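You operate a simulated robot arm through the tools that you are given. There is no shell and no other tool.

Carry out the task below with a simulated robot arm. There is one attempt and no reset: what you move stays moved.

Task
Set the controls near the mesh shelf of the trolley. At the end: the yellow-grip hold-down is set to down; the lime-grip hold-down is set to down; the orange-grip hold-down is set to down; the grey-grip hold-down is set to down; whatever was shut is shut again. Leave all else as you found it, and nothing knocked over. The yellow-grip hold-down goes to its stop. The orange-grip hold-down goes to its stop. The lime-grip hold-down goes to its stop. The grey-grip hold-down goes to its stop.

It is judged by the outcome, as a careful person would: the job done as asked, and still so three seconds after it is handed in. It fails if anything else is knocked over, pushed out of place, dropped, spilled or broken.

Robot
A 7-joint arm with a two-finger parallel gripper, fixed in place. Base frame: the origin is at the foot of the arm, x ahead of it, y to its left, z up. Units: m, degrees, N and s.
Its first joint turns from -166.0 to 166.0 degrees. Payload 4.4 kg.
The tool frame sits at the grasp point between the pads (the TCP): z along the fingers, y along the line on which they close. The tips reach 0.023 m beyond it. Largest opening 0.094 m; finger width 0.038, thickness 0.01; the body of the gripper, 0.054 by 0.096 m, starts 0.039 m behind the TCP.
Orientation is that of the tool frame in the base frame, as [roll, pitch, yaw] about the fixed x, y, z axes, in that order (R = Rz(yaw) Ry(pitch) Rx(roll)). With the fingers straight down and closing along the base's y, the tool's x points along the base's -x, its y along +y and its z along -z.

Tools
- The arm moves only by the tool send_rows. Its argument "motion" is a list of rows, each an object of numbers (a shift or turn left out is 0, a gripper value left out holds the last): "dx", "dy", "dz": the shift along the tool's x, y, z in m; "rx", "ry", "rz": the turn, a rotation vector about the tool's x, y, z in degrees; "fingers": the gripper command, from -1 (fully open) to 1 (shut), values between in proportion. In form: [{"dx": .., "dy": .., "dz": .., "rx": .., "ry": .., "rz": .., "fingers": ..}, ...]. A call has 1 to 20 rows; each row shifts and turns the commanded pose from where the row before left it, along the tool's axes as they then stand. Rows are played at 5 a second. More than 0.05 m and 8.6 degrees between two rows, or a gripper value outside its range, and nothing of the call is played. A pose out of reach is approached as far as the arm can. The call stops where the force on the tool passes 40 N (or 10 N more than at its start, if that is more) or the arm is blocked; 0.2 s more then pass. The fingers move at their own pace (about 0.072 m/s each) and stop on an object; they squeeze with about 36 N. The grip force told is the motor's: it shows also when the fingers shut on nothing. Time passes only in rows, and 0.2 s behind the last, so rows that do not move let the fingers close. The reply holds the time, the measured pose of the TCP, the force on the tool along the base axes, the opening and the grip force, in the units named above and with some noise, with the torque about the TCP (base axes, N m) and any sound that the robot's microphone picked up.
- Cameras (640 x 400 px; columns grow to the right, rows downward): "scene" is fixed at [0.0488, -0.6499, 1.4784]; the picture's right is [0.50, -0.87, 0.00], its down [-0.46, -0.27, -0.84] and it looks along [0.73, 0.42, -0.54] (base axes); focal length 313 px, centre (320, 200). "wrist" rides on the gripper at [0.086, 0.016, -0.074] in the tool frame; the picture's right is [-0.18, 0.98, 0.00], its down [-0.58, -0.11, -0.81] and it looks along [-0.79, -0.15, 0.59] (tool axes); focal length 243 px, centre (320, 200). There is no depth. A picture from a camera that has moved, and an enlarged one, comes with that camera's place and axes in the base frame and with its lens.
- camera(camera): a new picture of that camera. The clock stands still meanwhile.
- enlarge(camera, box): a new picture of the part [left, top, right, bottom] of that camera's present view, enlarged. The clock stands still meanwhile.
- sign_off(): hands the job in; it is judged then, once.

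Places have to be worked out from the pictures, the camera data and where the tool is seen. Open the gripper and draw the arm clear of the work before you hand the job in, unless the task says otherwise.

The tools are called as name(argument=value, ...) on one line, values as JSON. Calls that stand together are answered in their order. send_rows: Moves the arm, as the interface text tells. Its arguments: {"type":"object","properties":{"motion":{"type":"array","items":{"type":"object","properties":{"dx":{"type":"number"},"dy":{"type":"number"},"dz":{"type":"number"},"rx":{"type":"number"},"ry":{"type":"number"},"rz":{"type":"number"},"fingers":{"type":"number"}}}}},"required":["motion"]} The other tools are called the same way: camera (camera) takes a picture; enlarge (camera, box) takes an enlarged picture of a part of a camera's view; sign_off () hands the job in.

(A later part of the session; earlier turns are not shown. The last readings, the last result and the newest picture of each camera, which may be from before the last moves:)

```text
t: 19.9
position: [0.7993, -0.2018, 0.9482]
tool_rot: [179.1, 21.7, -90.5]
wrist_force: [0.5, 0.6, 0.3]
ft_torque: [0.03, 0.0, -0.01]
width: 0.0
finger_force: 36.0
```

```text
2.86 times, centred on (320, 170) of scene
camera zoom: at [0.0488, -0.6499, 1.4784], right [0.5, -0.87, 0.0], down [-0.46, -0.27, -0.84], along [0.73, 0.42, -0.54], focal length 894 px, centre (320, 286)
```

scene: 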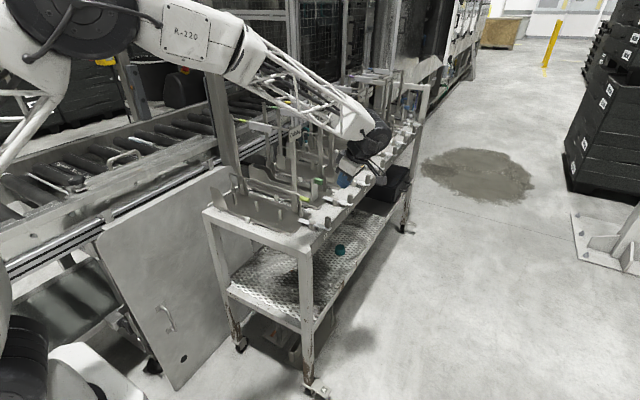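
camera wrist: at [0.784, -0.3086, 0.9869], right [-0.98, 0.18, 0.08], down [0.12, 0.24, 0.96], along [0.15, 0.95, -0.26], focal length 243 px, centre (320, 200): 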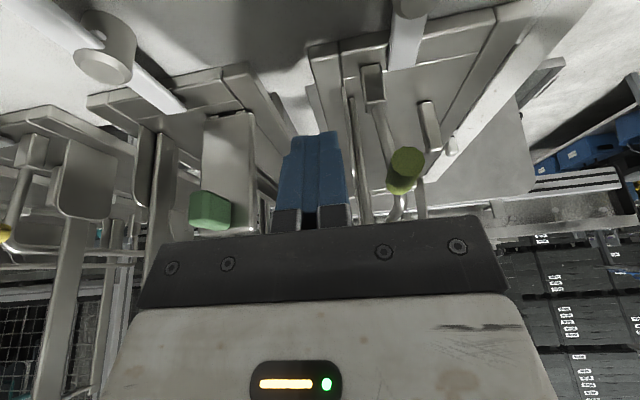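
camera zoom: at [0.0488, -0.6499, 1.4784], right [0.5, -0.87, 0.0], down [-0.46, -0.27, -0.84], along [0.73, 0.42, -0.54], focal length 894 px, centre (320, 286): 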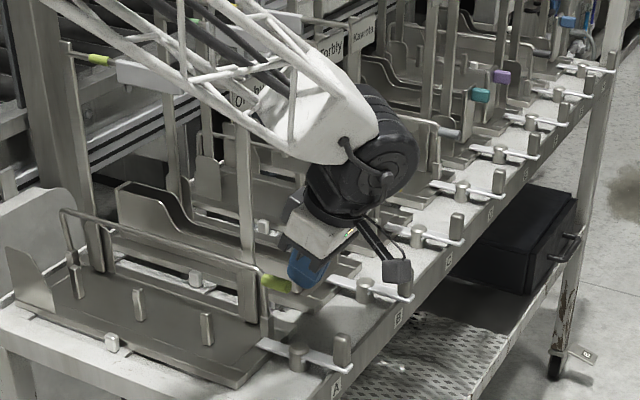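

Finger is about 2 cm to the +x side of the grip. I push gently toward −x.

send_rows(motion=[{"dy": 0.01}, {"dy": 0.01}, {"dy": 0.008}, {"dy": 0.008}, {"dy": 0.008}])

camera(camera="wrist")

enlarge(camera="scene", box=[250, 150, 350, 230])

```text
t: 21.1
position: [0.7562, -0.2005, 0.9484]
tool_rot: [179.2, 21.6, -90.5]
wrist_force: [-0.2, -0.2, 0.6]
ft_torque: [0.01, 0.03, -0.03]
width: 0.0
finger_force: 36.1
```

```text
taken
camera wrist: at [0.7393, -0.3084, 0.9864], right [-0.98, 0.18, 0.08], down [0.12, 0.24, 0.96], along [0.15, 0.95, -0.26], focal length 243 px, centre (320, 200)
```

wrist: 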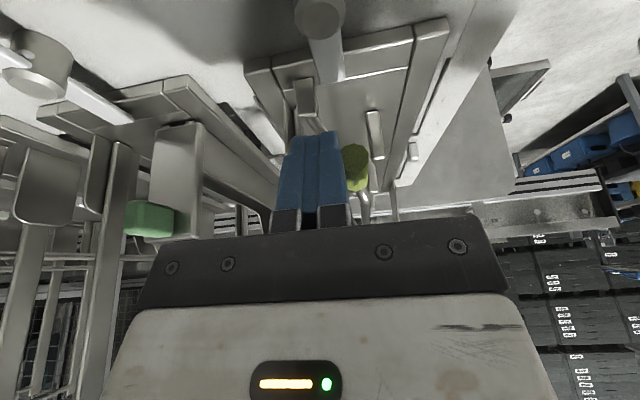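

```text
5.00 times, centred on (300, 190) of scene
camera zoom: at [0.0488, -0.6499, 1.4784], right [0.5, -0.87, 0.0], down [-0.46, -0.27, -0.84], along [0.73, 0.42, -0.54], focal length 1564 px, centre (420, 250)
```

zoom: 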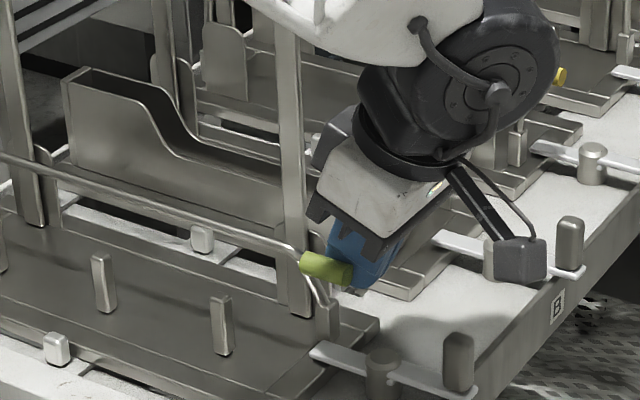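

The bail swings freely toward −x. I continue along the arc.

send_rows(motion=[{"dy": 0.01, "dx": 0.001, "dz": 0.0028}, {"dy": 0.01, "dx": 0.001, "dz": 0.0028}, {"dy": 0.01, "dx": 0.001, "dz": 0.0028}, {"dy": 0.01, "dx": 0.001, "dz": 0.0028}])

camera(camera="wrist")

enlarge(camera="scene", box=[250, 150, 350, 230])

```text
t: 22.1
position: [0.717, -0.1996, 0.9374]
tool_rot: [179.2, 21.7, -90.5]
wrist_force: [-1.6, 0.2, -0.1]
ft_torque: [0.06, -0.01, 0.04]
width: 0.0
finger_force: 36.2
```

```text
taken
camera wrist: at [0.6999, -0.3076, 0.9756], right [-0.98, 0.17, 0.08], down [0.12, 0.24, 0.96], along [0.15, 0.95, -0.26], focal length 243 px, centre (320, 200)
```

wrist: 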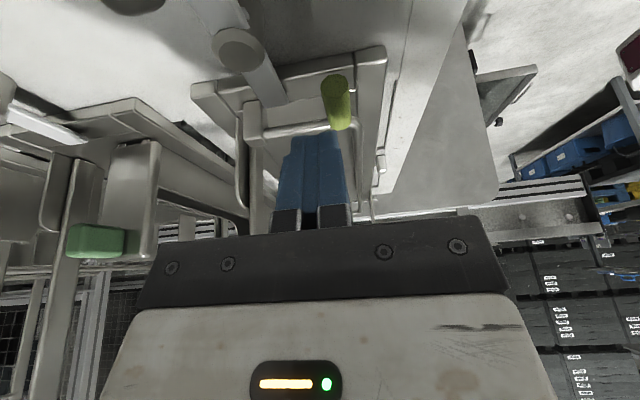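

```text
5.00 times, centred on (300, 190) of scene
camera zoom: at [0.0488, -0.6499, 1.4784], right [0.5, -0.87, 0.0], down [-0.46, -0.27, -0.84], along [0.73, 0.42, -0.54], focal length 1564 px, centre (420, 250)
```

zoom: 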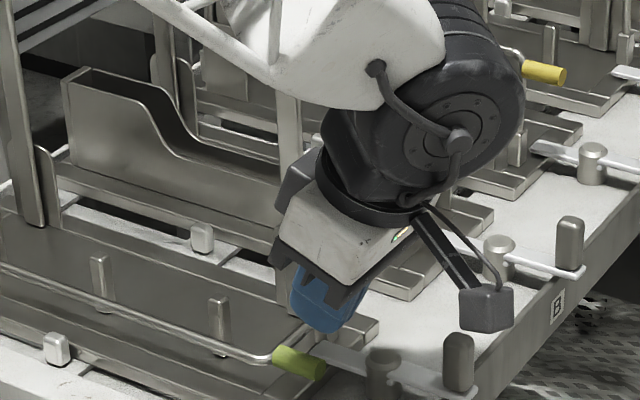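

The bail dropped ahead of the finger; the grip is now around (0.705, −0.19, 0.889). I go above it and press down to make sure it is at its stop.

send_rows(motion=[{"dx": -0.0056, "dz": -0.0139}, {"dy": 0.014}, {"dx": 0.0037, "dz": 0.0093}, {"dx": 0.0037, "dz": 0.0093}, {"dx": 0.0019, "dz": 0.0046}, {"dx": 0.0019, "dz": 0.0046}, {"dx": 0.0019, "dz": 0.0046}])

camera(camera="wrist")

enlarge(camera="scene", box=[250, 150, 350, 230])

```text
t: 23.7
position: [0.7023, -0.2007, 0.9175]
tool_rot: [179.2, 21.6, -90.5]
wrist_force: [0.4, 0.1, -0.6]
ft_torque: [-0.01, 0.0, 0.01]
width: 0.0002
finger_force: 35.8
```

```text
taken
camera wrist: at [0.6857, -0.3074, 0.9556], right [-0.98, 0.17, 0.08], down [0.12, 0.24, 0.96], along [0.15, 0.95, -0.26], focal length 243 px, centre (320, 200)
```

wrist: 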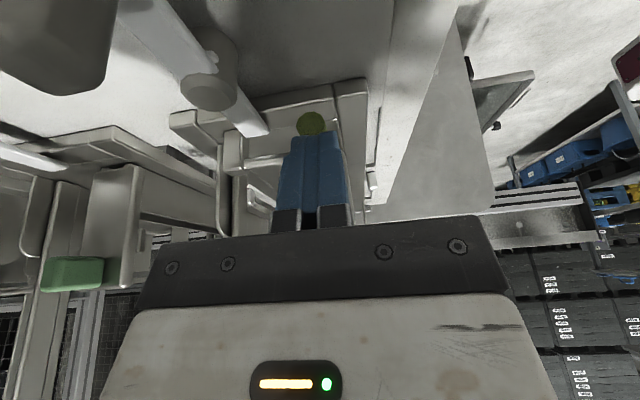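

```text
5.00 times, centred on (300, 190) of scene
camera zoom: at [0.0488, -0.6499, 1.4784], right [0.5, -0.87, 0.0], down [-0.46, -0.27, -0.84], along [0.73, 0.42, -0.54], focal length 1564 px, centre (420, 250)
```

zoom: 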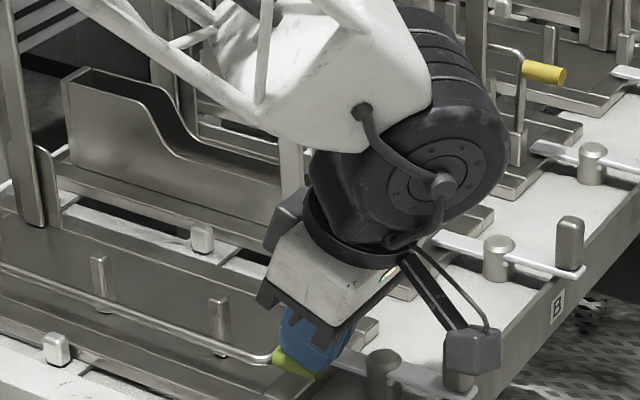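

No contact yet. I go on pressing down in small steps.

send_rows(motion=[{"dx": 0.0015, "dz": 0.0037}, {"dx": 0.0015, "dz": 0.0037}])

send_rows(motion=[{"dx": 0.0015, "dz": 0.0037}])

send_rows(motion=[{"dx": 0.0015, "dz": 0.0037}])

enlarge(camera="scene", box=[250, 150, 350, 230])

```text
t: 24.3
position: [0.7036, -0.2011, 0.9157]
tool_rot: [179.5, 21.6, -90.4]
wrist_force: [0.3, -3.9, 9.2]
ft_torque: [-0.01, -0.05, 0.12]
width: 0.0001
finger_force: 35.7
stopped in row 2: the force on the tool passed its limit at 48 N (the readings are from after the stop); the commanded pose is now the measured one
```

```text
t: 24.7
position: [0.706, -0.201, 0.9161]
tool_rot: [179.8, 21.4, -90.3]
wrist_force: [0.8, -3.9, 8.2]
ft_torque: [-0.04, -0.08, 0.14]
width: 0.0
finger_force: 36.5
stopped in row 1: the force on the tool passed its limit at 44 N (the readings are from after the stop); the commanded pose is now the measured one
```

```text
t: 25.2
position: [0.7059, -0.2014, 0.9153]
tool_rot: [-179.9, 21.4, -90.2]
wrist_force: [0.8, -3.9, 7.4]
ft_torque: [-0.01, -0.05, 0.11]
width: 0.0
finger_force: 35.4
stopped in row 1: the force on the tool passed its limit at 44 N (the readings are from after the stop); the commanded pose is now the measured one
```

```text
5.00 times, centred on (300, 190) of scene
camera zoom: at [0.0488, -0.6499, 1.4784], right [0.5, -0.87, 0.0], down [-0.46, -0.27, -0.84], along [0.73, 0.42, -0.54], focal length 1564 px, centre (420, 250)
```

zoom: 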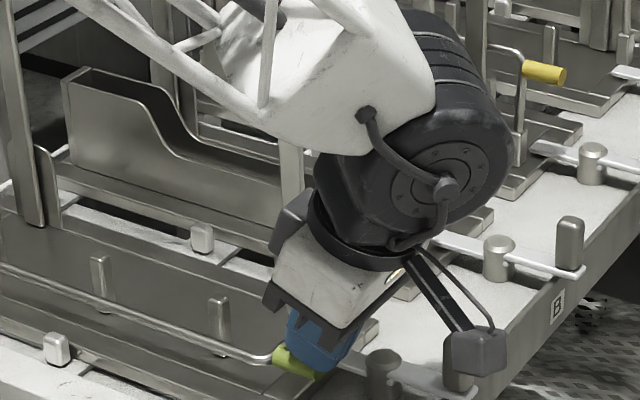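

Firm contact at 44 N: the lime bail is at its stop. I lift off and look.

send_rows(motion=[{"dx": -0.005, "dz": -0.0139}, {"dx": -0.0112, "dz": -0.0278}, {"dx": -0.0112, "dz": -0.0278}, {"dx": 0.04, "dz": -0.02}, {"dx": 0.04, "dz": -0.02}, {"dx": 0.02, "dz": -0.02}])

enlarge(camera="scene", box=[230, 160, 330, 240])

camera(camera="wrist")

```text
t: 26.6
position: [0.705, -0.3171, 1.0095]
tool_rot: [180.0, 21.5, -90.2]
wrist_force: [0.1, 0.4, 0.3]
ft_torque: [-0.01, 0.0, -0.01]
width: 0.0002
finger_force: 36.2
```

```text
5.00 times, centred on (280, 200) of scene
camera zoom: at [0.0488, -0.6499, 1.4784], right [0.5, -0.87, 0.0], down [-0.46, -0.27, -0.84], along [0.73, 0.42, -0.54], focal length 1564 px, centre (520, 200)
```

zoom: 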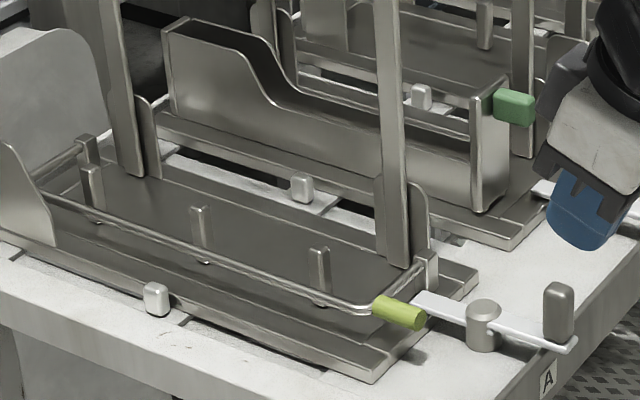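

```text
taken
camera wrist: at [0.6871, -0.4247, 1.047], right [-0.98, 0.18, 0.07], down [0.11, 0.25, 0.96], along [0.15, 0.95, -0.26], focal length 243 px, centre (320, 200)
```

wrist: 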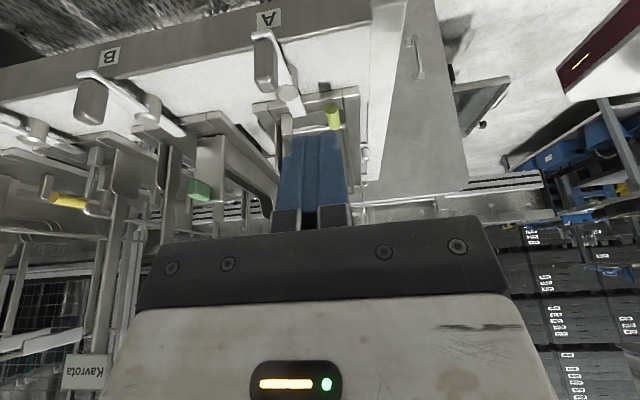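

Lime is down at its stop. Now I travel along the front to the yellow station, staying on the −x side of the yellow grip.

send_rows(motion=[{"dy": -0.0436}, {"dy": -0.0436}, {"dy": -0.0436}, {"dy": -0.0436}, {"dy": -0.0436}, {"dy": -0.0436}, {"dy": -0.0436}])

camera(camera="wrist")

enlarge(camera="scene", box=[220, 60, 420, 220])

```text
t: 28.2
position: [1.0107, -0.3179, 1.009]
tool_rot: [-180.0, 21.6, -90.1]
wrist_force: [0.7, -0.7, 0.9]
ft_torque: [-0.05, 0.0, 0.03]
width: 0.0
finger_force: 35.9
```

```text
taken
camera wrist: at [0.9933, -0.4254, 1.0474], right [-0.98, 0.18, 0.07], down [0.11, 0.25, 0.96], along [0.15, 0.95, -0.26], focal length 243 px, centre (320, 200)
```

wrist: 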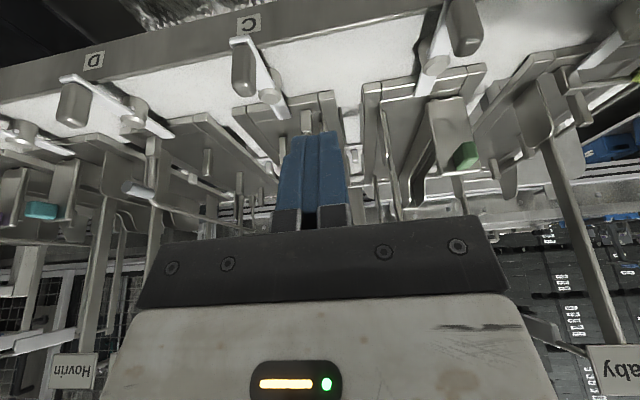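

```text
2.50 times, centred on (320, 140) of scene
camera zoom: at [0.0488, -0.6499, 1.4784], right [0.5, -0.87, 0.0], down [-0.46, -0.27, -0.84], along [0.73, 0.42, -0.54], focal length 782 px, centre (320, 350)
```

zoom: 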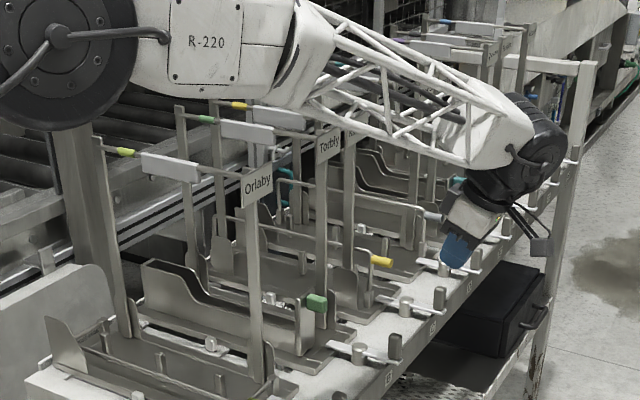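

The forearm is clear of the signs. I go in to the −x side of the yellow grip, keeping the tip just in front of the Kavrota post's plate.

send_rows(motion=[{"dx": -0.0198, "dz": 0.02445}, {"dx": -0.0198, "dz": 0.02445}, {"dx": -0.0198, "dz": 0.02445}])

camera(camera="wrist")

enlarge(camera="scene", box=[300, 110, 400, 190])

```text
t: 29.0
position: [1.0102, -0.2369, 0.9629]
tool_rot: [-180.0, 21.5, -90.3]
wrist_force: [-0.1, -0.3, 1.0]
ft_torque: [0.01, 0.0, -0.01]
width: 0.0003
finger_force: 35.8
```

```text
taken
camera wrist: at [0.9934, -0.3441, 1.0005], right [-0.98, 0.18, 0.07], down [0.11, 0.25, 0.96], along [0.15, 0.95, -0.26], focal length 243 px, centre (320, 200)
```

wrist: 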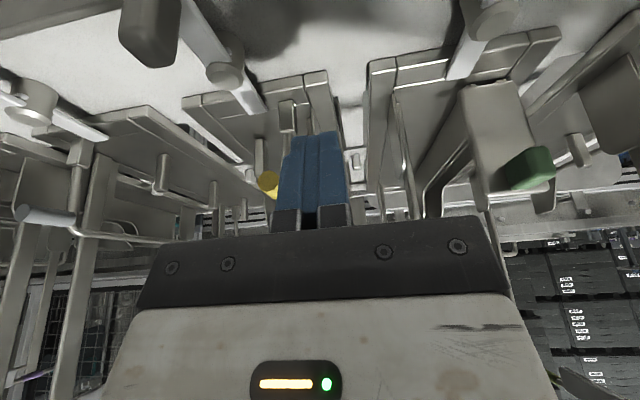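

```text
5.00 times, centred on (350, 150) of scene
camera zoom: at [0.0488, -0.6499, 1.4784], right [0.5, -0.87, 0.0], down [-0.46, -0.27, -0.84], along [0.73, 0.42, -0.54], focal length 1564 px, centre (170, 450)
```

zoom: 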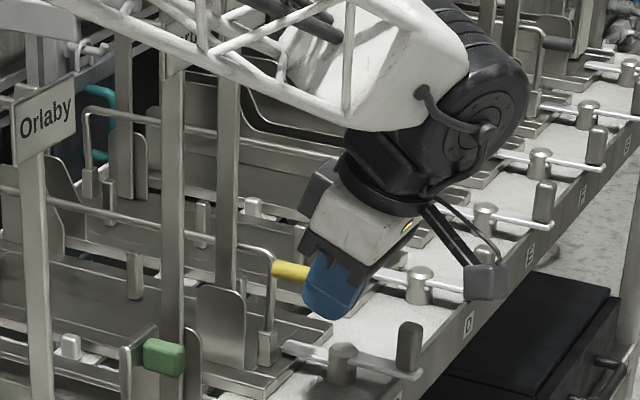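

The yellow grip end is at (1.047, −0.207, 0.946), as expected. One more step in, then push toward +x.

send_rows(motion=[{"dx": -0.0198, "dz": 0.02445}, {"dy": -0.01}, {"dy": -0.01}, {"dy": -0.01}, {"dy": -0.008}])

camera(camera="wrist")

enlarge(camera="scene", box=[300, 110, 400, 190])

```text
t: 30.2
position: [1.0486, -0.2096, 0.9476]
tool_rot: [180.0, 21.4, -90.3]
wrist_force: [-1.7, 0.2, -1.7]
ft_torque: [0.0, 0.02, 0.05]
width: 0.0002
finger_force: 35.9
```

```text
taken
camera wrist: at [1.0316, -0.3168, 0.9846], right [-0.98, 0.18, 0.07], down [0.11, 0.25, 0.96], along [0.15, 0.95, -0.26], focal length 243 px, centre (320, 200)
```

wrist: 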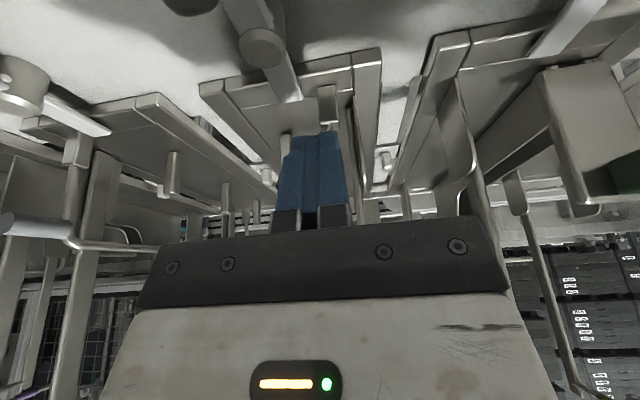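

```text
5.00 times, centred on (350, 150) of scene
camera zoom: at [0.0488, -0.6499, 1.4784], right [0.5, -0.87, 0.0], down [-0.46, -0.27, -0.84], along [0.73, 0.42, -0.54], focal length 1564 px, centre (170, 450)
```

zoom: 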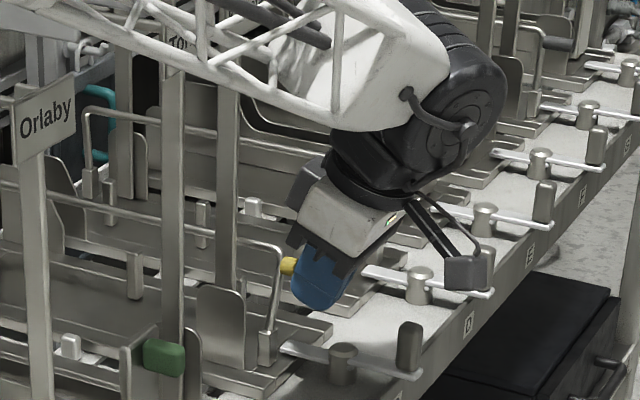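

The yellow bail tilts toward +x under light load. I continue along the arc.

send_rows(motion=[{"dy": -0.01, "dx": 0.001, "dz": 0.0028}, {"dy": -0.01, "dx": 0.001, "dz": 0.0028}, {"dy": -0.01, "dx": 0.001, "dz": 0.0028}, {"dy": -0.008, "dx": 0.001, "dz": 0.0028}])

camera(camera="wrist")

enlarge(camera="scene", box=[300, 110, 400, 190])

```text
t: 31.2
position: [1.0872, -0.2088, 0.9359]
tool_rot: [-179.9, 21.4, -90.3]
wrist_force: [0.0, 0.6, -0.1]
ft_torque: [-0.01, -0.01, -0.02]
width: 0.0003
finger_force: 36.4
```

```text
taken
camera wrist: at [1.0697, -0.3159, 0.9733], right [-0.98, 0.18, 0.07], down [0.11, 0.25, 0.96], along [0.15, 0.95, -0.26], focal length 243 px, centre (320, 200)
```

wrist: 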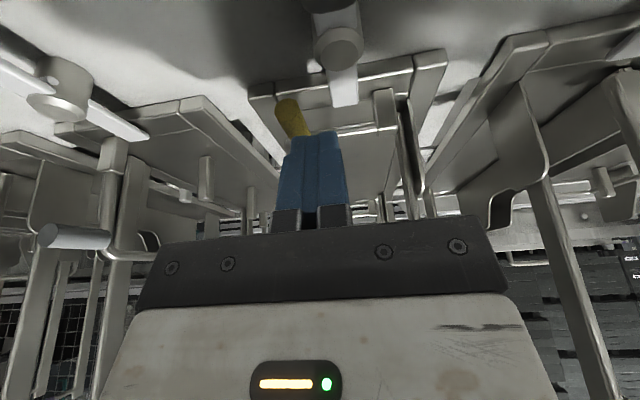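

```text
5.00 times, centred on (350, 150) of scene
camera zoom: at [0.0488, -0.6499, 1.4784], right [0.5, -0.87, 0.0], down [-0.46, -0.27, -0.84], along [0.73, 0.42, -0.54], focal length 1564 px, centre (170, 450)
```

zoom: 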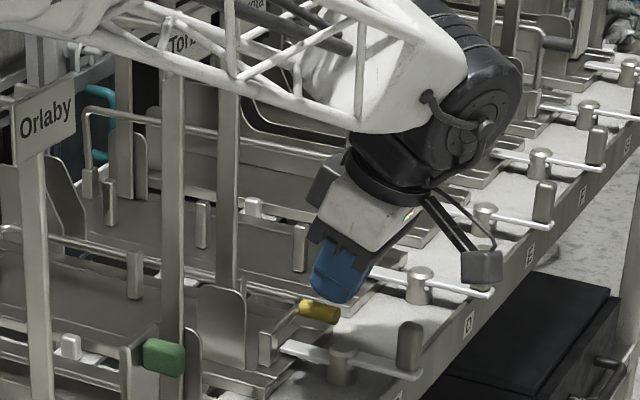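

The yellow bail fell to about (1.103, −0.19, 0.885). I go above it and press it down.

send_rows(motion=[{"dx": -0.0045, "dz": -0.011}, {"dy": -0.016}, {"dx": 0.0037, "dz": 0.0093}, {"dx": 0.0037, "dz": 0.0093}, {"dx": 0.0019, "dz": 0.0046}, {"dx": 0.0015, "dz": 0.0037}])

send_rows(motion=[{"dx": 0.0011, "dz": 0.0028}, {"dx": 0.0011, "dz": 0.0028}, {"dx": 0.0011, "dz": 0.0028}])

enlarge(camera="scene", box=[300, 110, 400, 190])

camera(camera="wrist")

```text
t: 32.6
position: [1.1027, -0.2083, 0.9178]
tool_rot: [180.0, 21.5, -90.3]
wrist_force: [0.2, -0.4, -0.1]
ft_torque: [0.03, 0.03, -0.02]
width: 0.0
finger_force: 35.6
```

```text
t: 33.4
position: [1.1022, -0.2088, 0.9119]
tool_rot: [-179.9, 21.6, -90.2]
wrist_force: [-3.8, -1.2, 26.4]
ft_torque: [0.34, 0.11, -0.06]
width: 0.0
finger_force: 36.4
```

```text
5.00 times, centred on (350, 150) of scene
camera zoom: at [0.0488, -0.6499, 1.4784], right [0.5, -0.87, 0.0], down [-0.46, -0.27, -0.84], along [0.73, 0.42, -0.54], focal length 1564 px, centre (170, 450)
```

zoom: 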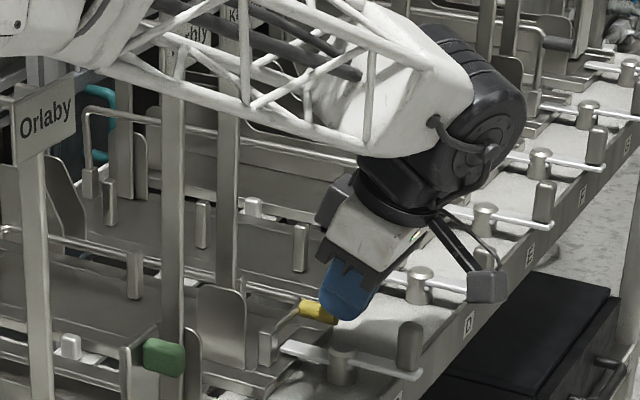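

```text
taken
camera wrist: at [1.0861, -0.3166, 0.9506], right [-0.98, 0.18, 0.06], down [0.11, 0.25, 0.96], along [0.15, 0.95, -0.26], focal length 243 px, centre (320, 200)
```

wrist: 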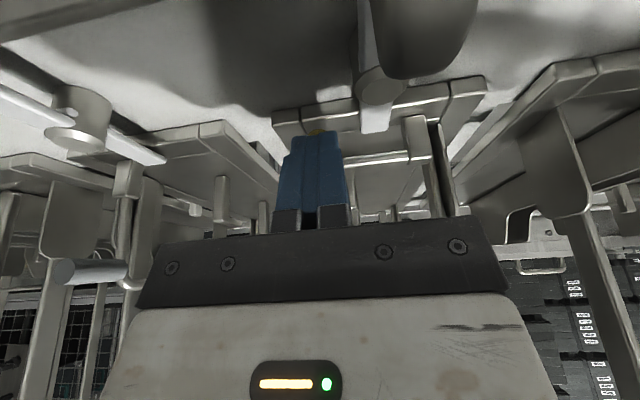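

26 N upward reaction with no further give: yellow is at its stop. I lift off and back out to check.

send_rows(motion=[{"dx": -0.005, "dz": -0.0139}, {"dx": -0.0112, "dz": -0.0278}, {"dx": -0.0112, "dz": -0.0278}, {"dx": 0.04, "dz": -0.02}, {"dx": 0.04, "dz": -0.02}, {"dx": 0.03, "dz": 0}])

enlarge(camera="scene", box=[300, 110, 400, 190])

camera(camera="wrist")

camera(camera="scene")

```text
t: 34.8
position: [1.1028, -0.3258, 0.9813]
tool_rot: [180.0, 21.3, -90.2]
wrist_force: [-0.2, 1.0, 0.5]
ft_torque: [0.0, 0.02, 0.03]
width: 0.0
finger_force: 35.7
```

```text
5.00 times, centred on (350, 150) of scene
camera zoom: at [0.0488, -0.6499, 1.4784], right [0.5, -0.87, 0.0], down [-0.46, -0.27, -0.84], along [0.73, 0.42, -0.54], focal length 1564 px, centre (170, 450)
```

zoom: 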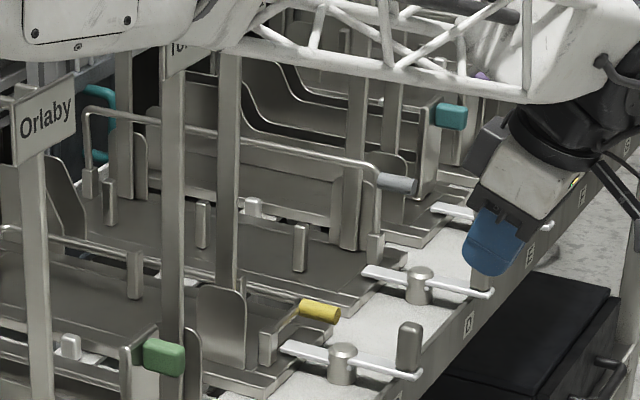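

```text
taken
camera wrist: at [1.0853, -0.4325, 1.0192], right [-0.98, 0.18, 0.07], down [0.11, 0.25, 0.96], along [0.15, 0.95, -0.26], focal length 243 px, centre (320, 200)
```

wrist: 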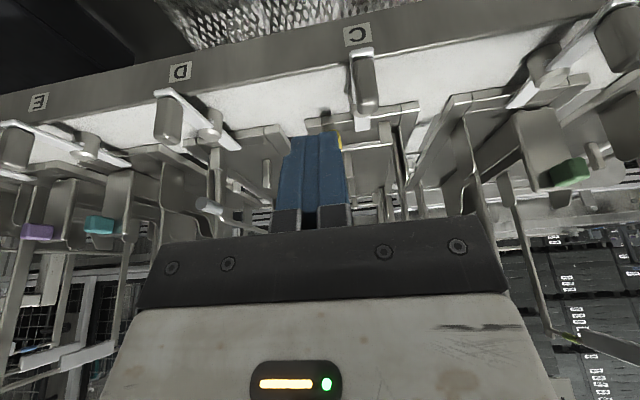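

```text
taken
```

scene: 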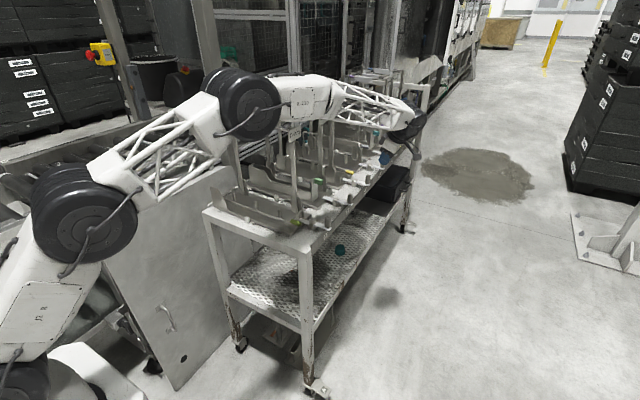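

Yellow is down. Grey is at about (1.25, −0.187, 0.943), near the arm's reach limit, so I lean the tool (fingers toward +x) at the present clear spot before moving out there.

send_rows(motion=[{"dz": -0.03}, {"rx": 7.5}, {"rx": 7.5}, {"rx": 7.5}, {"rx": 7.5}])

camera(camera="wrist")

camera(camera="scene")

```text
t: 36.0
position: [1.1012, -0.3366, 1.0075]
tool_rot: [-149.9, 21.5, -90.3]
wrist_force: [0.0, 0.5, -0.9]
ft_torque: [0.0, 0.01, 0.01]
width: 0.0002
finger_force: 36.7
```

```text
taken
camera wrist: at [1.0497, -0.4376, 1.0292], right [-0.85, 0.36, -0.39], down [-0.31, 0.27, 0.91], along [0.43, 0.9, -0.12], focal length 243 px, centre (320, 200)
```

wrist: 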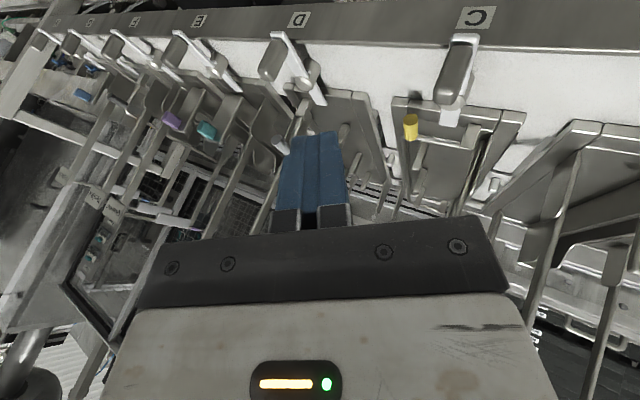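

```text
taken
```

scene: 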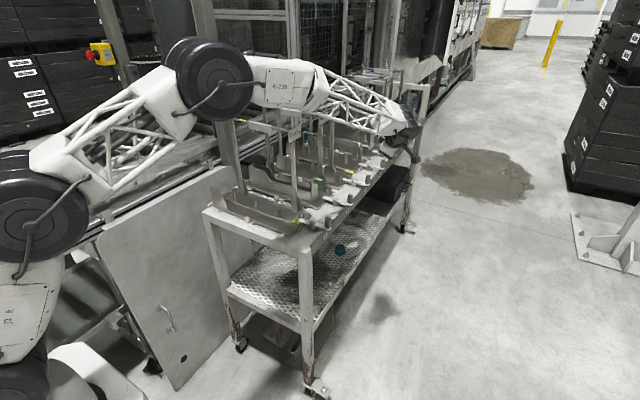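

The elbow has slack again. I move out to x≈1.28 in front of the grey station.

send_rows(motion=[{"dx": -0.003, "dy": -0.0386, "dz": 0.0227}, {"dx": -0.003, "dy": -0.0386, "dz": 0.0227}, {"dx": -0.003, "dy": -0.0386, "dz": 0.0227}, {"dx": -0.003, "dy": -0.0386, "dz": 0.0227}])

camera(camera="wrist")

camera(camera="scene")

enlarge(camera="scene", box=[320, 90, 440, 180])

```text
t: 37.0
position: [1.2806, -0.3268, 1.0075]
tool_rot: [-150.3, 21.5, -90.5]
wrist_force: [-1.3, -0.1, -2.1]
ft_torque: [0.07, -0.07, 0.0]
width: 0.0001
finger_force: 35.8
```

```text
taken
camera wrist: at [1.2283, -0.4277, 1.0294], right [-0.85, 0.36, -0.39], down [-0.3, 0.27, 0.92], along [0.43, 0.9, -0.12], focal length 243 px, centre (320, 200)
```

wrist: 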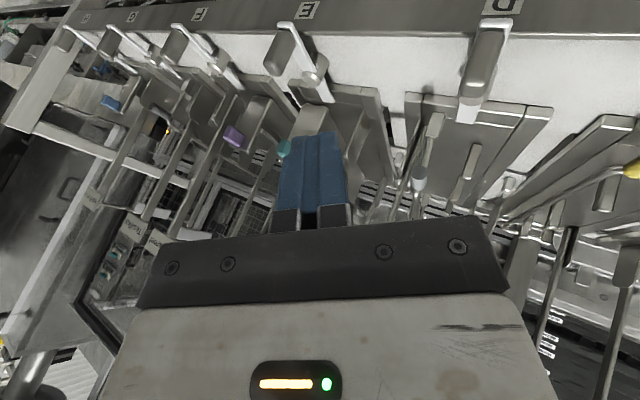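

```text
taken
```

scene: 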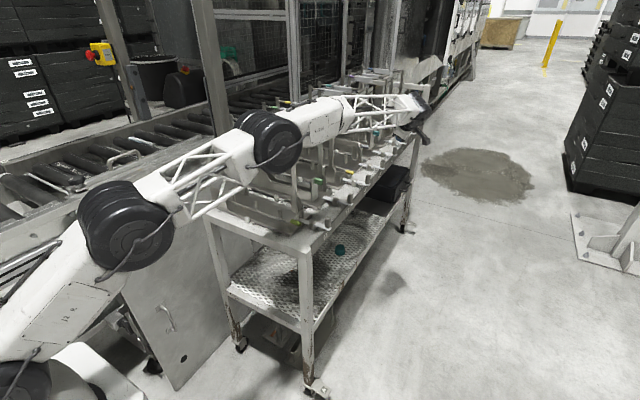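

```text
4.44 times, centred on (380, 135) of scene
camera zoom: at [0.0488, -0.6499, 1.4784], right [0.5, -0.87, 0.0], down [-0.46, -0.27, -0.84], along [0.73, 0.42, -0.54], focal length 1390 px, centre (53, 489)
```

zoom: 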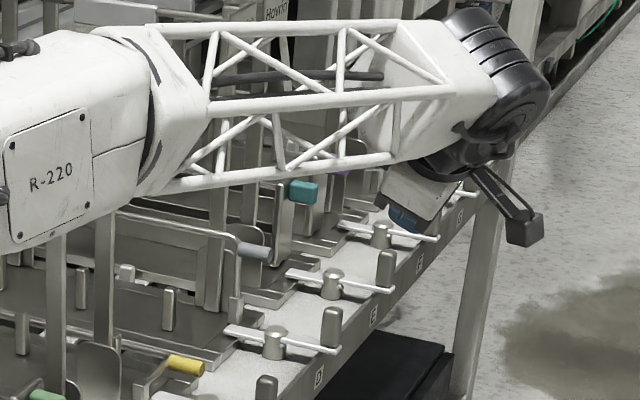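

The arm is near straight, and its forearm would come close to the Orlaby sign if I just moved in, so I pitch the tool further outward (wrist stays farther in front).

send_rows(motion=[{"ry": -4.98, "rz": 2.87}, {"ry": -4.98, "rz": 2.87}])

camera(camera="wrist")

camera(camera="scene")

```text
t: 37.6
position: [1.2817, -0.3253, 1.0127]
tool_rot: [-149.9, 33.1, -90.2]
wrist_force: [0.5, 0.6, 1.3]
ft_torque: [-0.03, 0.01, 0.0]
width: 0.0
finger_force: 35.7
```

```text
taken
camera wrist: at [1.2289, -0.4282, 1.0124], right [-0.85, 0.43, -0.31], down [-0.31, 0.08, 0.95], along [0.43, 0.9, 0.06], focal length 243 px, centre (320, 200)
```

wrist: 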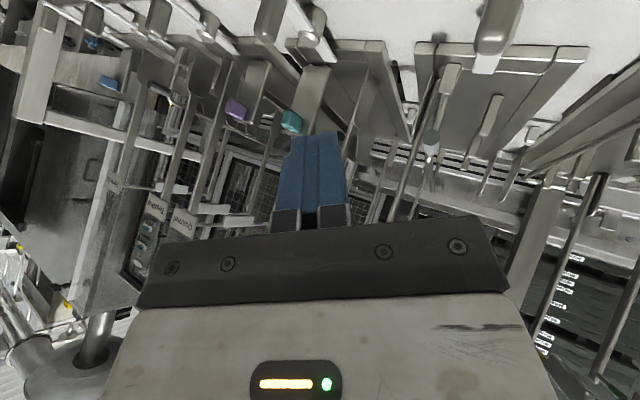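

```text
taken
```

scene: 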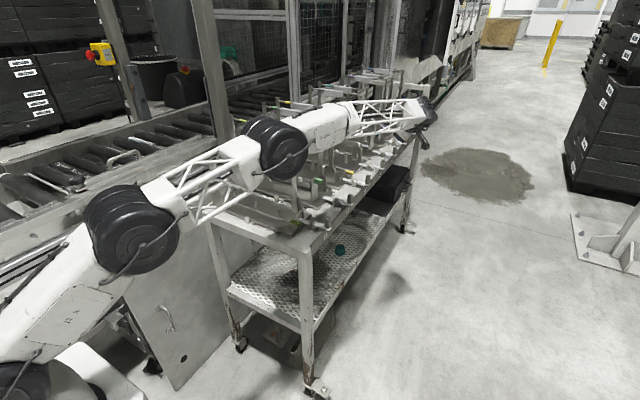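

Orientation as intended. I go halfway in toward the grey grip and check clearances.

send_rows(motion=[{"dx": -0.01935, "dy": 0.013, "dz": 0.0217}, {"dx": -0.01935, "dy": 0.013, "dz": 0.0217}])

camera(camera="wrist")

enlarge(camera="scene", box=[200, 60, 440, 230])

```text
t: 38.2
position: [1.28, -0.2677, 0.9904]
tool_rot: [-150.0, 32.9, -90.3]
wrist_force: [0.2, -1.7, -0.2]
ft_torque: [0.03, -0.06, -0.01]
width: 0.0
finger_force: 35.7
```

```text
taken
camera wrist: at [1.228, -0.37, 0.9905], right [-0.85, 0.43, -0.31], down [-0.31, 0.08, 0.95], along [0.43, 0.9, 0.06], focal length 243 px, centre (320, 200)
```

wrist: 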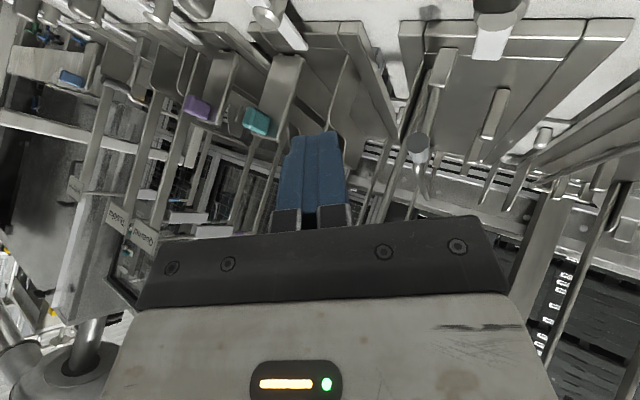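

```text
2.35 times, centred on (320, 145) of scene
camera zoom: at [0.0488, -0.6499, 1.4784], right [0.5, -0.87, 0.0], down [-0.46, -0.27, -0.84], along [0.73, 0.42, -0.54], focal length 736 px, centre (320, 329)
```

zoom: 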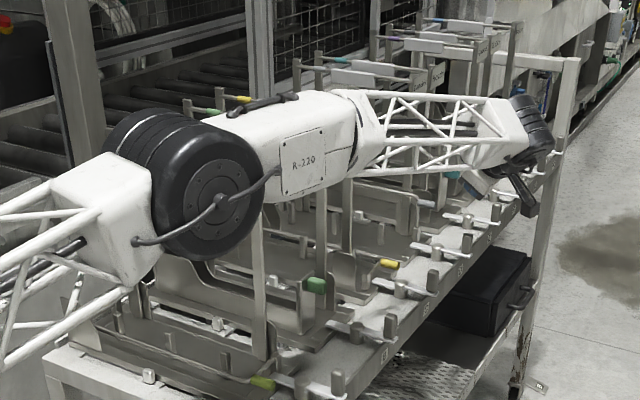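

Clearances look fine (grey grip end at ≈(1.251, −0.205, 0.946)). I go in the rest of the way.

send_rows(motion=[{"dx": -0.01935, "dy": 0.013, "dz": 0.0217}, {"dx": -0.01935, "dy": 0.013, "dz": 0.0217}])

camera(camera="wrist")

enlarge(camera="scene", box=[200, 60, 440, 230])

```text
t: 38.8
position: [1.2792, -0.2063, 0.9701]
tool_rot: [-149.9, 33.1, -90.2]
wrist_force: [0.7, 0.5, -0.1]
ft_torque: [-0.02, 0.04, 0.03]
width: 0.0001
finger_force: 36.0
```

```text
taken
camera wrist: at [1.2274, -0.308, 0.9712], right [-0.85, 0.43, -0.31], down [-0.31, 0.08, 0.95], along [0.43, 0.9, 0.06], focal length 243 px, centre (320, 200)
```

wrist: 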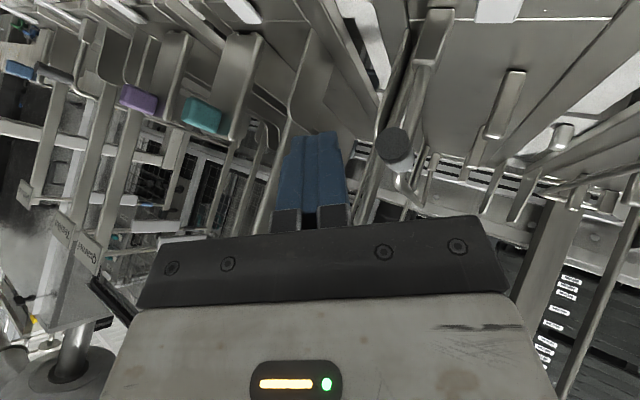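

```text
2.35 times, centred on (320, 145) of scene
camera zoom: at [0.0488, -0.6499, 1.4784], right [0.5, -0.87, 0.0], down [-0.46, -0.27, -0.84], along [0.73, 0.42, -0.54], focal length 736 px, centre (320, 329)
```

zoom: 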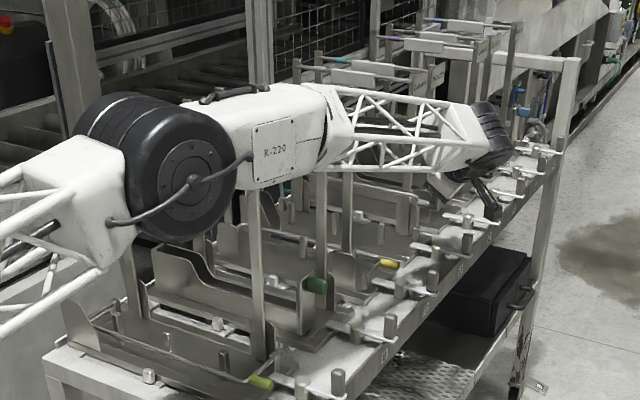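

Everything is clear, the grip is about 2 cm from the finger face. I push toward −x and slightly down.

send_rows(motion=[{"dx": 0.0027, "dy": 0.0108, "dz": -0.0014}, {"dx": 0.0027, "dy": 0.0108, "dz": -0.0014}, {"dx": 0.0027, "dy": 0.0108, "dz": -0.0014}, {"dx": 0.0027, "dy": 0.0108, "dz": -0.0014}, {"dx": 0.0027, "dy": 0.0108, "dz": -0.0014}])

camera(camera="wrist")

enlarge(camera="scene", box=[320, 100, 420, 180])

```text
t: 40.0
position: [1.2312, -0.2052, 0.9434]
tool_rot: [-150.0, 33.0, -90.3]
wrist_force: [0.1, -0.1, -0.2]
ft_torque: [0.0, -0.02, 0.01]
width: 0.0
finger_force: 36.0
```

```text
taken
camera wrist: at [1.1776, -0.3088, 0.944], right [-0.85, 0.43, -0.31], down [-0.31, 0.08, 0.95], along [0.43, 0.9, 0.06], focal length 243 px, centre (320, 200)
```

wrist: 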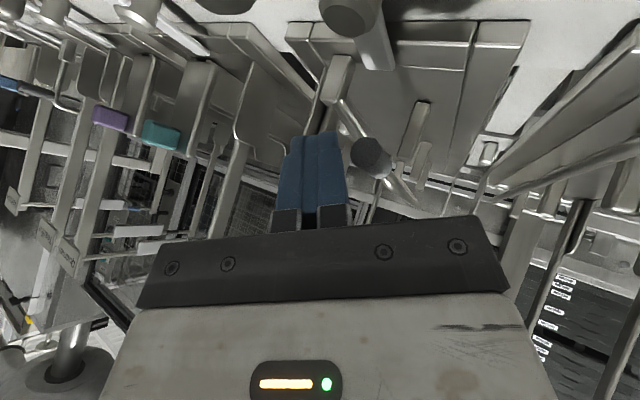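

```text
5.00 times, centred on (370, 140) of scene
camera zoom: at [0.0488, -0.6499, 1.4784], right [0.5, -0.87, 0.0], down [-0.46, -0.27, -0.84], along [0.73, 0.42, -0.54], focal length 1564 px, centre (70, 500)
```

zoom: 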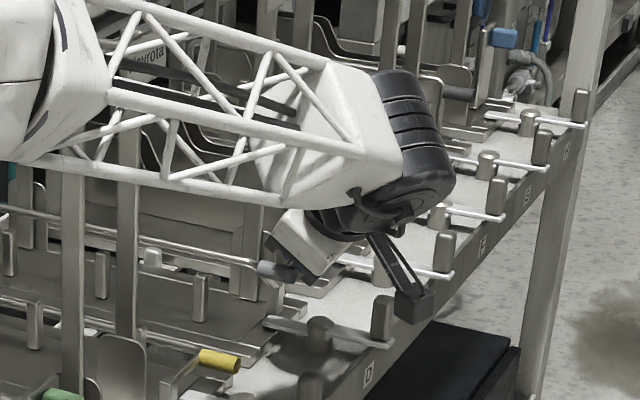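

The grey bail is tilting. I continue the same direction.

send_rows(motion=[{"dx": 0.0033, "dy": 0.0112, "dz": -0.0006}, {"dx": 0.0033, "dy": 0.0112, "dz": -0.0006}, {"dx": 0.0033, "dy": 0.0112, "dz": -0.0006}])

camera(camera="wrist")

enlarge(camera="scene", box=[320, 100, 420, 180])

```text
t: 40.8
position: [1.2009, -0.2054, 0.9244]
tool_rot: [-150.0, 33.0, -90.3]
wrist_force: [0.0, 0.1, 0.2]
ft_torque: [0.04, -0.01, 0.01]
width: 0.0
finger_force: 35.7
```

```text
taken
camera wrist: at [1.148, -0.3082, 0.9251], right [-0.85, 0.43, -0.31], down [-0.31, 0.08, 0.95], along [0.43, 0.9, 0.06], focal length 243 px, centre (320, 200)
```

wrist: 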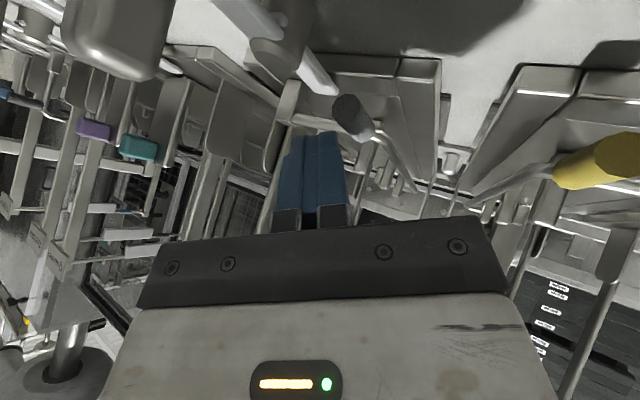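

```text
5.00 times, centred on (370, 140) of scene
camera zoom: at [0.0488, -0.6499, 1.4784], right [0.5, -0.87, 0.0], down [-0.46, -0.27, -0.84], along [0.73, 0.42, -0.54], focal length 1564 px, centre (70, 500)
```

zoom: 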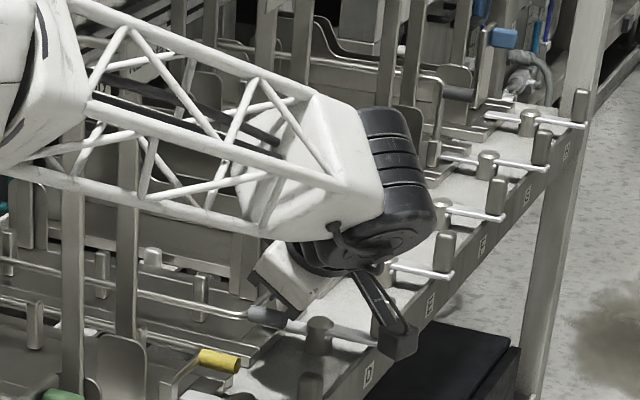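

The grey bail has dropped; its grip is at ≈(1.199, −0.19, 0.889). I place the tip above it and press down.

send_rows(motion=[{"dx": -0.0033, "dy": -0.0025, "dz": -0.0044}, {"dy": 0.013, "dz": -0.0075}, {"dx": 0.0022, "dy": 0.0017, "dz": 0.0029}, {"dx": 0.0022, "dy": 0.0017, "dz": 0.0029}, {"dx": 0.0022, "dy": 0.0017, "dz": 0.0029}])

send_rows(motion=[{"dx": 0.0016, "dy": 0.0013, "dz": 0.0022}, {"dx": 0.0016, "dy": 0.0013, "dz": 0.0022}, {"dx": 0.0016, "dy": 0.0013, "dz": 0.0022}])

camera(camera="wrist")

enlarge(camera="scene", box=[320, 100, 420, 180])

```text
t: 42.0
position: [1.1856, -0.2049, 0.92]
tool_rot: [-150.1, 33.0, -90.3]
wrist_force: [0.4, -0.2, 0.9]
ft_torque: [0.02, 0.02, -0.04]
width: 0.0
finger_force: 36.1
```

```text
t: 42.8
position: [1.1852, -0.2054, 0.9096]
tool_rot: [-150.0, 33.1, -90.3]
wrist_force: [-0.1, 0.5, 0.0]
ft_torque: [-0.01, 0.01, -0.02]
width: 0.0002
finger_force: 35.8
```

```text
taken
camera wrist: at [1.1326, -0.3082, 0.9107], right [-0.85, 0.43, -0.31], down [-0.31, 0.08, 0.95], along [0.43, 0.9, 0.06], focal length 243 px, centre (320, 200)
```

wrist: 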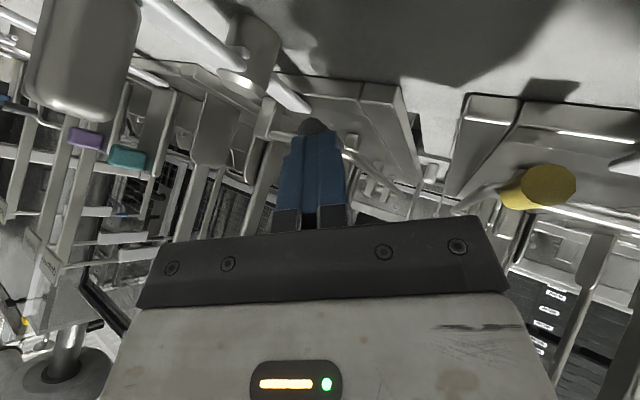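

```text
5.00 times, centred on (370, 140) of scene
camera zoom: at [0.0488, -0.6499, 1.4784], right [0.5, -0.87, 0.0], down [-0.46, -0.27, -0.84], along [0.73, 0.42, -0.54], focal length 1564 px, centre (70, 500)
```

zoom: 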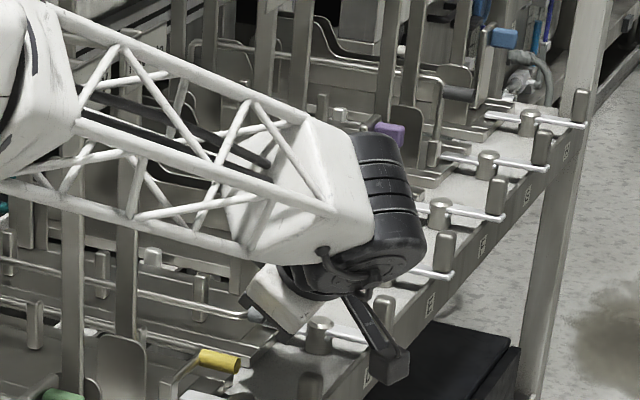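

Not yet in contact; a few more small steps down.

send_rows(motion=[{"dx": 0.0016, "dy": 0.0013, "dz": 0.0022}, {"dx": 0.0016, "dy": 0.0013, "dz": 0.0022}])

send_rows(motion=[{"dx": 0.0016, "dy": 0.0013, "dz": 0.0022}, {"dx": 0.0016, "dy": 0.0013, "dz": 0.0022}])

camera(camera="wrist")

```text
t: 43.4
position: [1.1847, -0.2067, 0.9083]
tool_rot: [-149.8, 32.9, -90.1]
wrist_force: [-12.5, -4.1, 26.4]
ft_torque: [0.11, -0.15, 0.14]
width: 0.0002
finger_force: 35.6
```

```text
t: 43.7
position: [1.1855, -0.2068, 0.9084]
tool_rot: [-149.6, 32.9, -90.0]
wrist_force: [-1.6, -2.6, 7.7]
ft_torque: [-0.04, -0.05, 0.02]
width: 0.0001
finger_force: 36.9
stopped in row 1: the force on the tool passed its limit at 44 N (the readings are from after the stop); the commanded pose is now the measured one
```

```text
taken
camera wrist: at [1.1335, -0.3093, 0.9092], right [-0.85, 0.43, -0.32], down [-0.31, 0.08, 0.95], along [0.43, 0.9, 0.07], focal length 243 px, centre (320, 200)
```

wrist: 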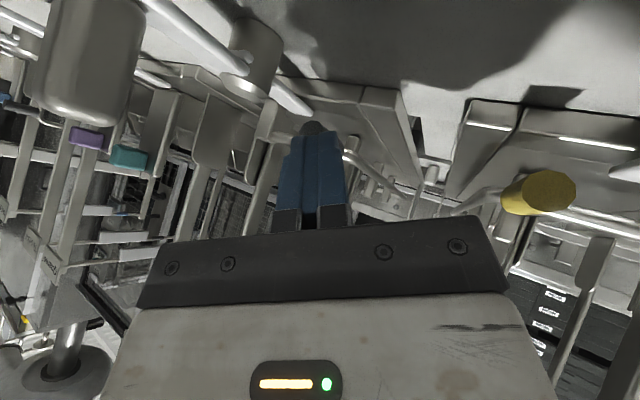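

Grey is pressed firmly against its stop (44 N). I lift up and withdraw outward.

send_rows(motion=[{"dx": -0.0065, "dy": -0.005, "dz": -0.0087}, {"dx": -0.0109, "dy": -0.0084, "dz": -0.0145}, {"dx": -0.0109, "dy": -0.0084, "dz": -0.0145}, {"dx": -0.0109, "dy": -0.0084, "dz": -0.0145}, {"dx": 0.0336, "dy": -0.0109, "dz": -0.0189}, {"dx": 0.0336, "dy": -0.0109, "dz": -0.0189}, {"dx": 0.0336, "dy": -0.0109, "dz": -0.0189}, {"dx": 0.0336, "dy": -0.0109, "dz": -0.0189}])

camera(camera="wrist")

camera(camera="scene")

enlarge(camera="scene", box=[310, 100, 410, 180])

```text
t: 45.5
position: [1.1863, -0.3636, 0.9809]
tool_rot: [-149.7, 32.9, -90.0]
wrist_force: [0.1, -2.0, 0.3]
ft_torque: [-0.02, 0.03, -0.02]
width: 0.0001
finger_force: 36.2
```

```text
taken
camera wrist: at [1.1337, -0.4684, 0.9809], right [-0.85, 0.42, -0.32], down [-0.31, 0.08, 0.95], along [0.43, 0.9, 0.07], focal length 243 px, centre (320, 200)
```

wrist: 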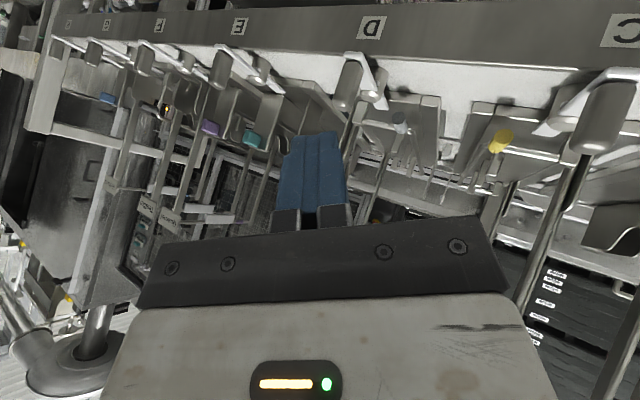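

```text
taken
```

scene: 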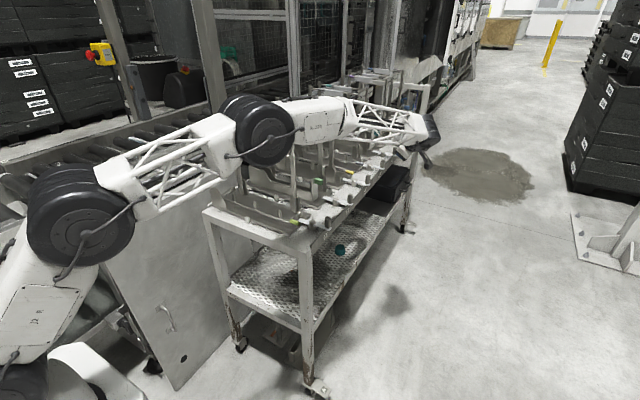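

```text
5.00 times, centred on (360, 140) of scene
camera zoom: at [0.0488, -0.6499, 1.4784], right [0.5, -0.87, 0.0], down [-0.46, -0.27, -0.84], along [0.73, 0.42, -0.54], focal length 1564 px, centre (120, 500)
```

zoom: 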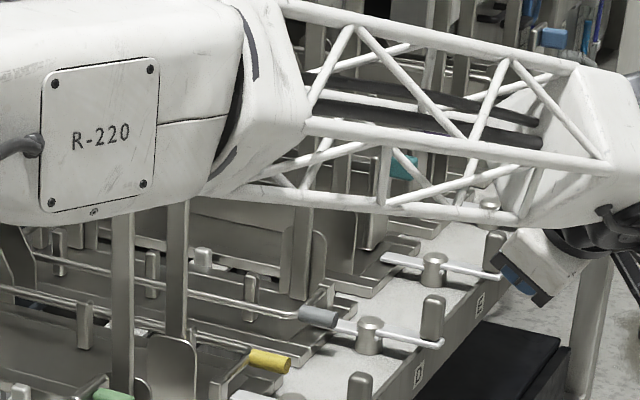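

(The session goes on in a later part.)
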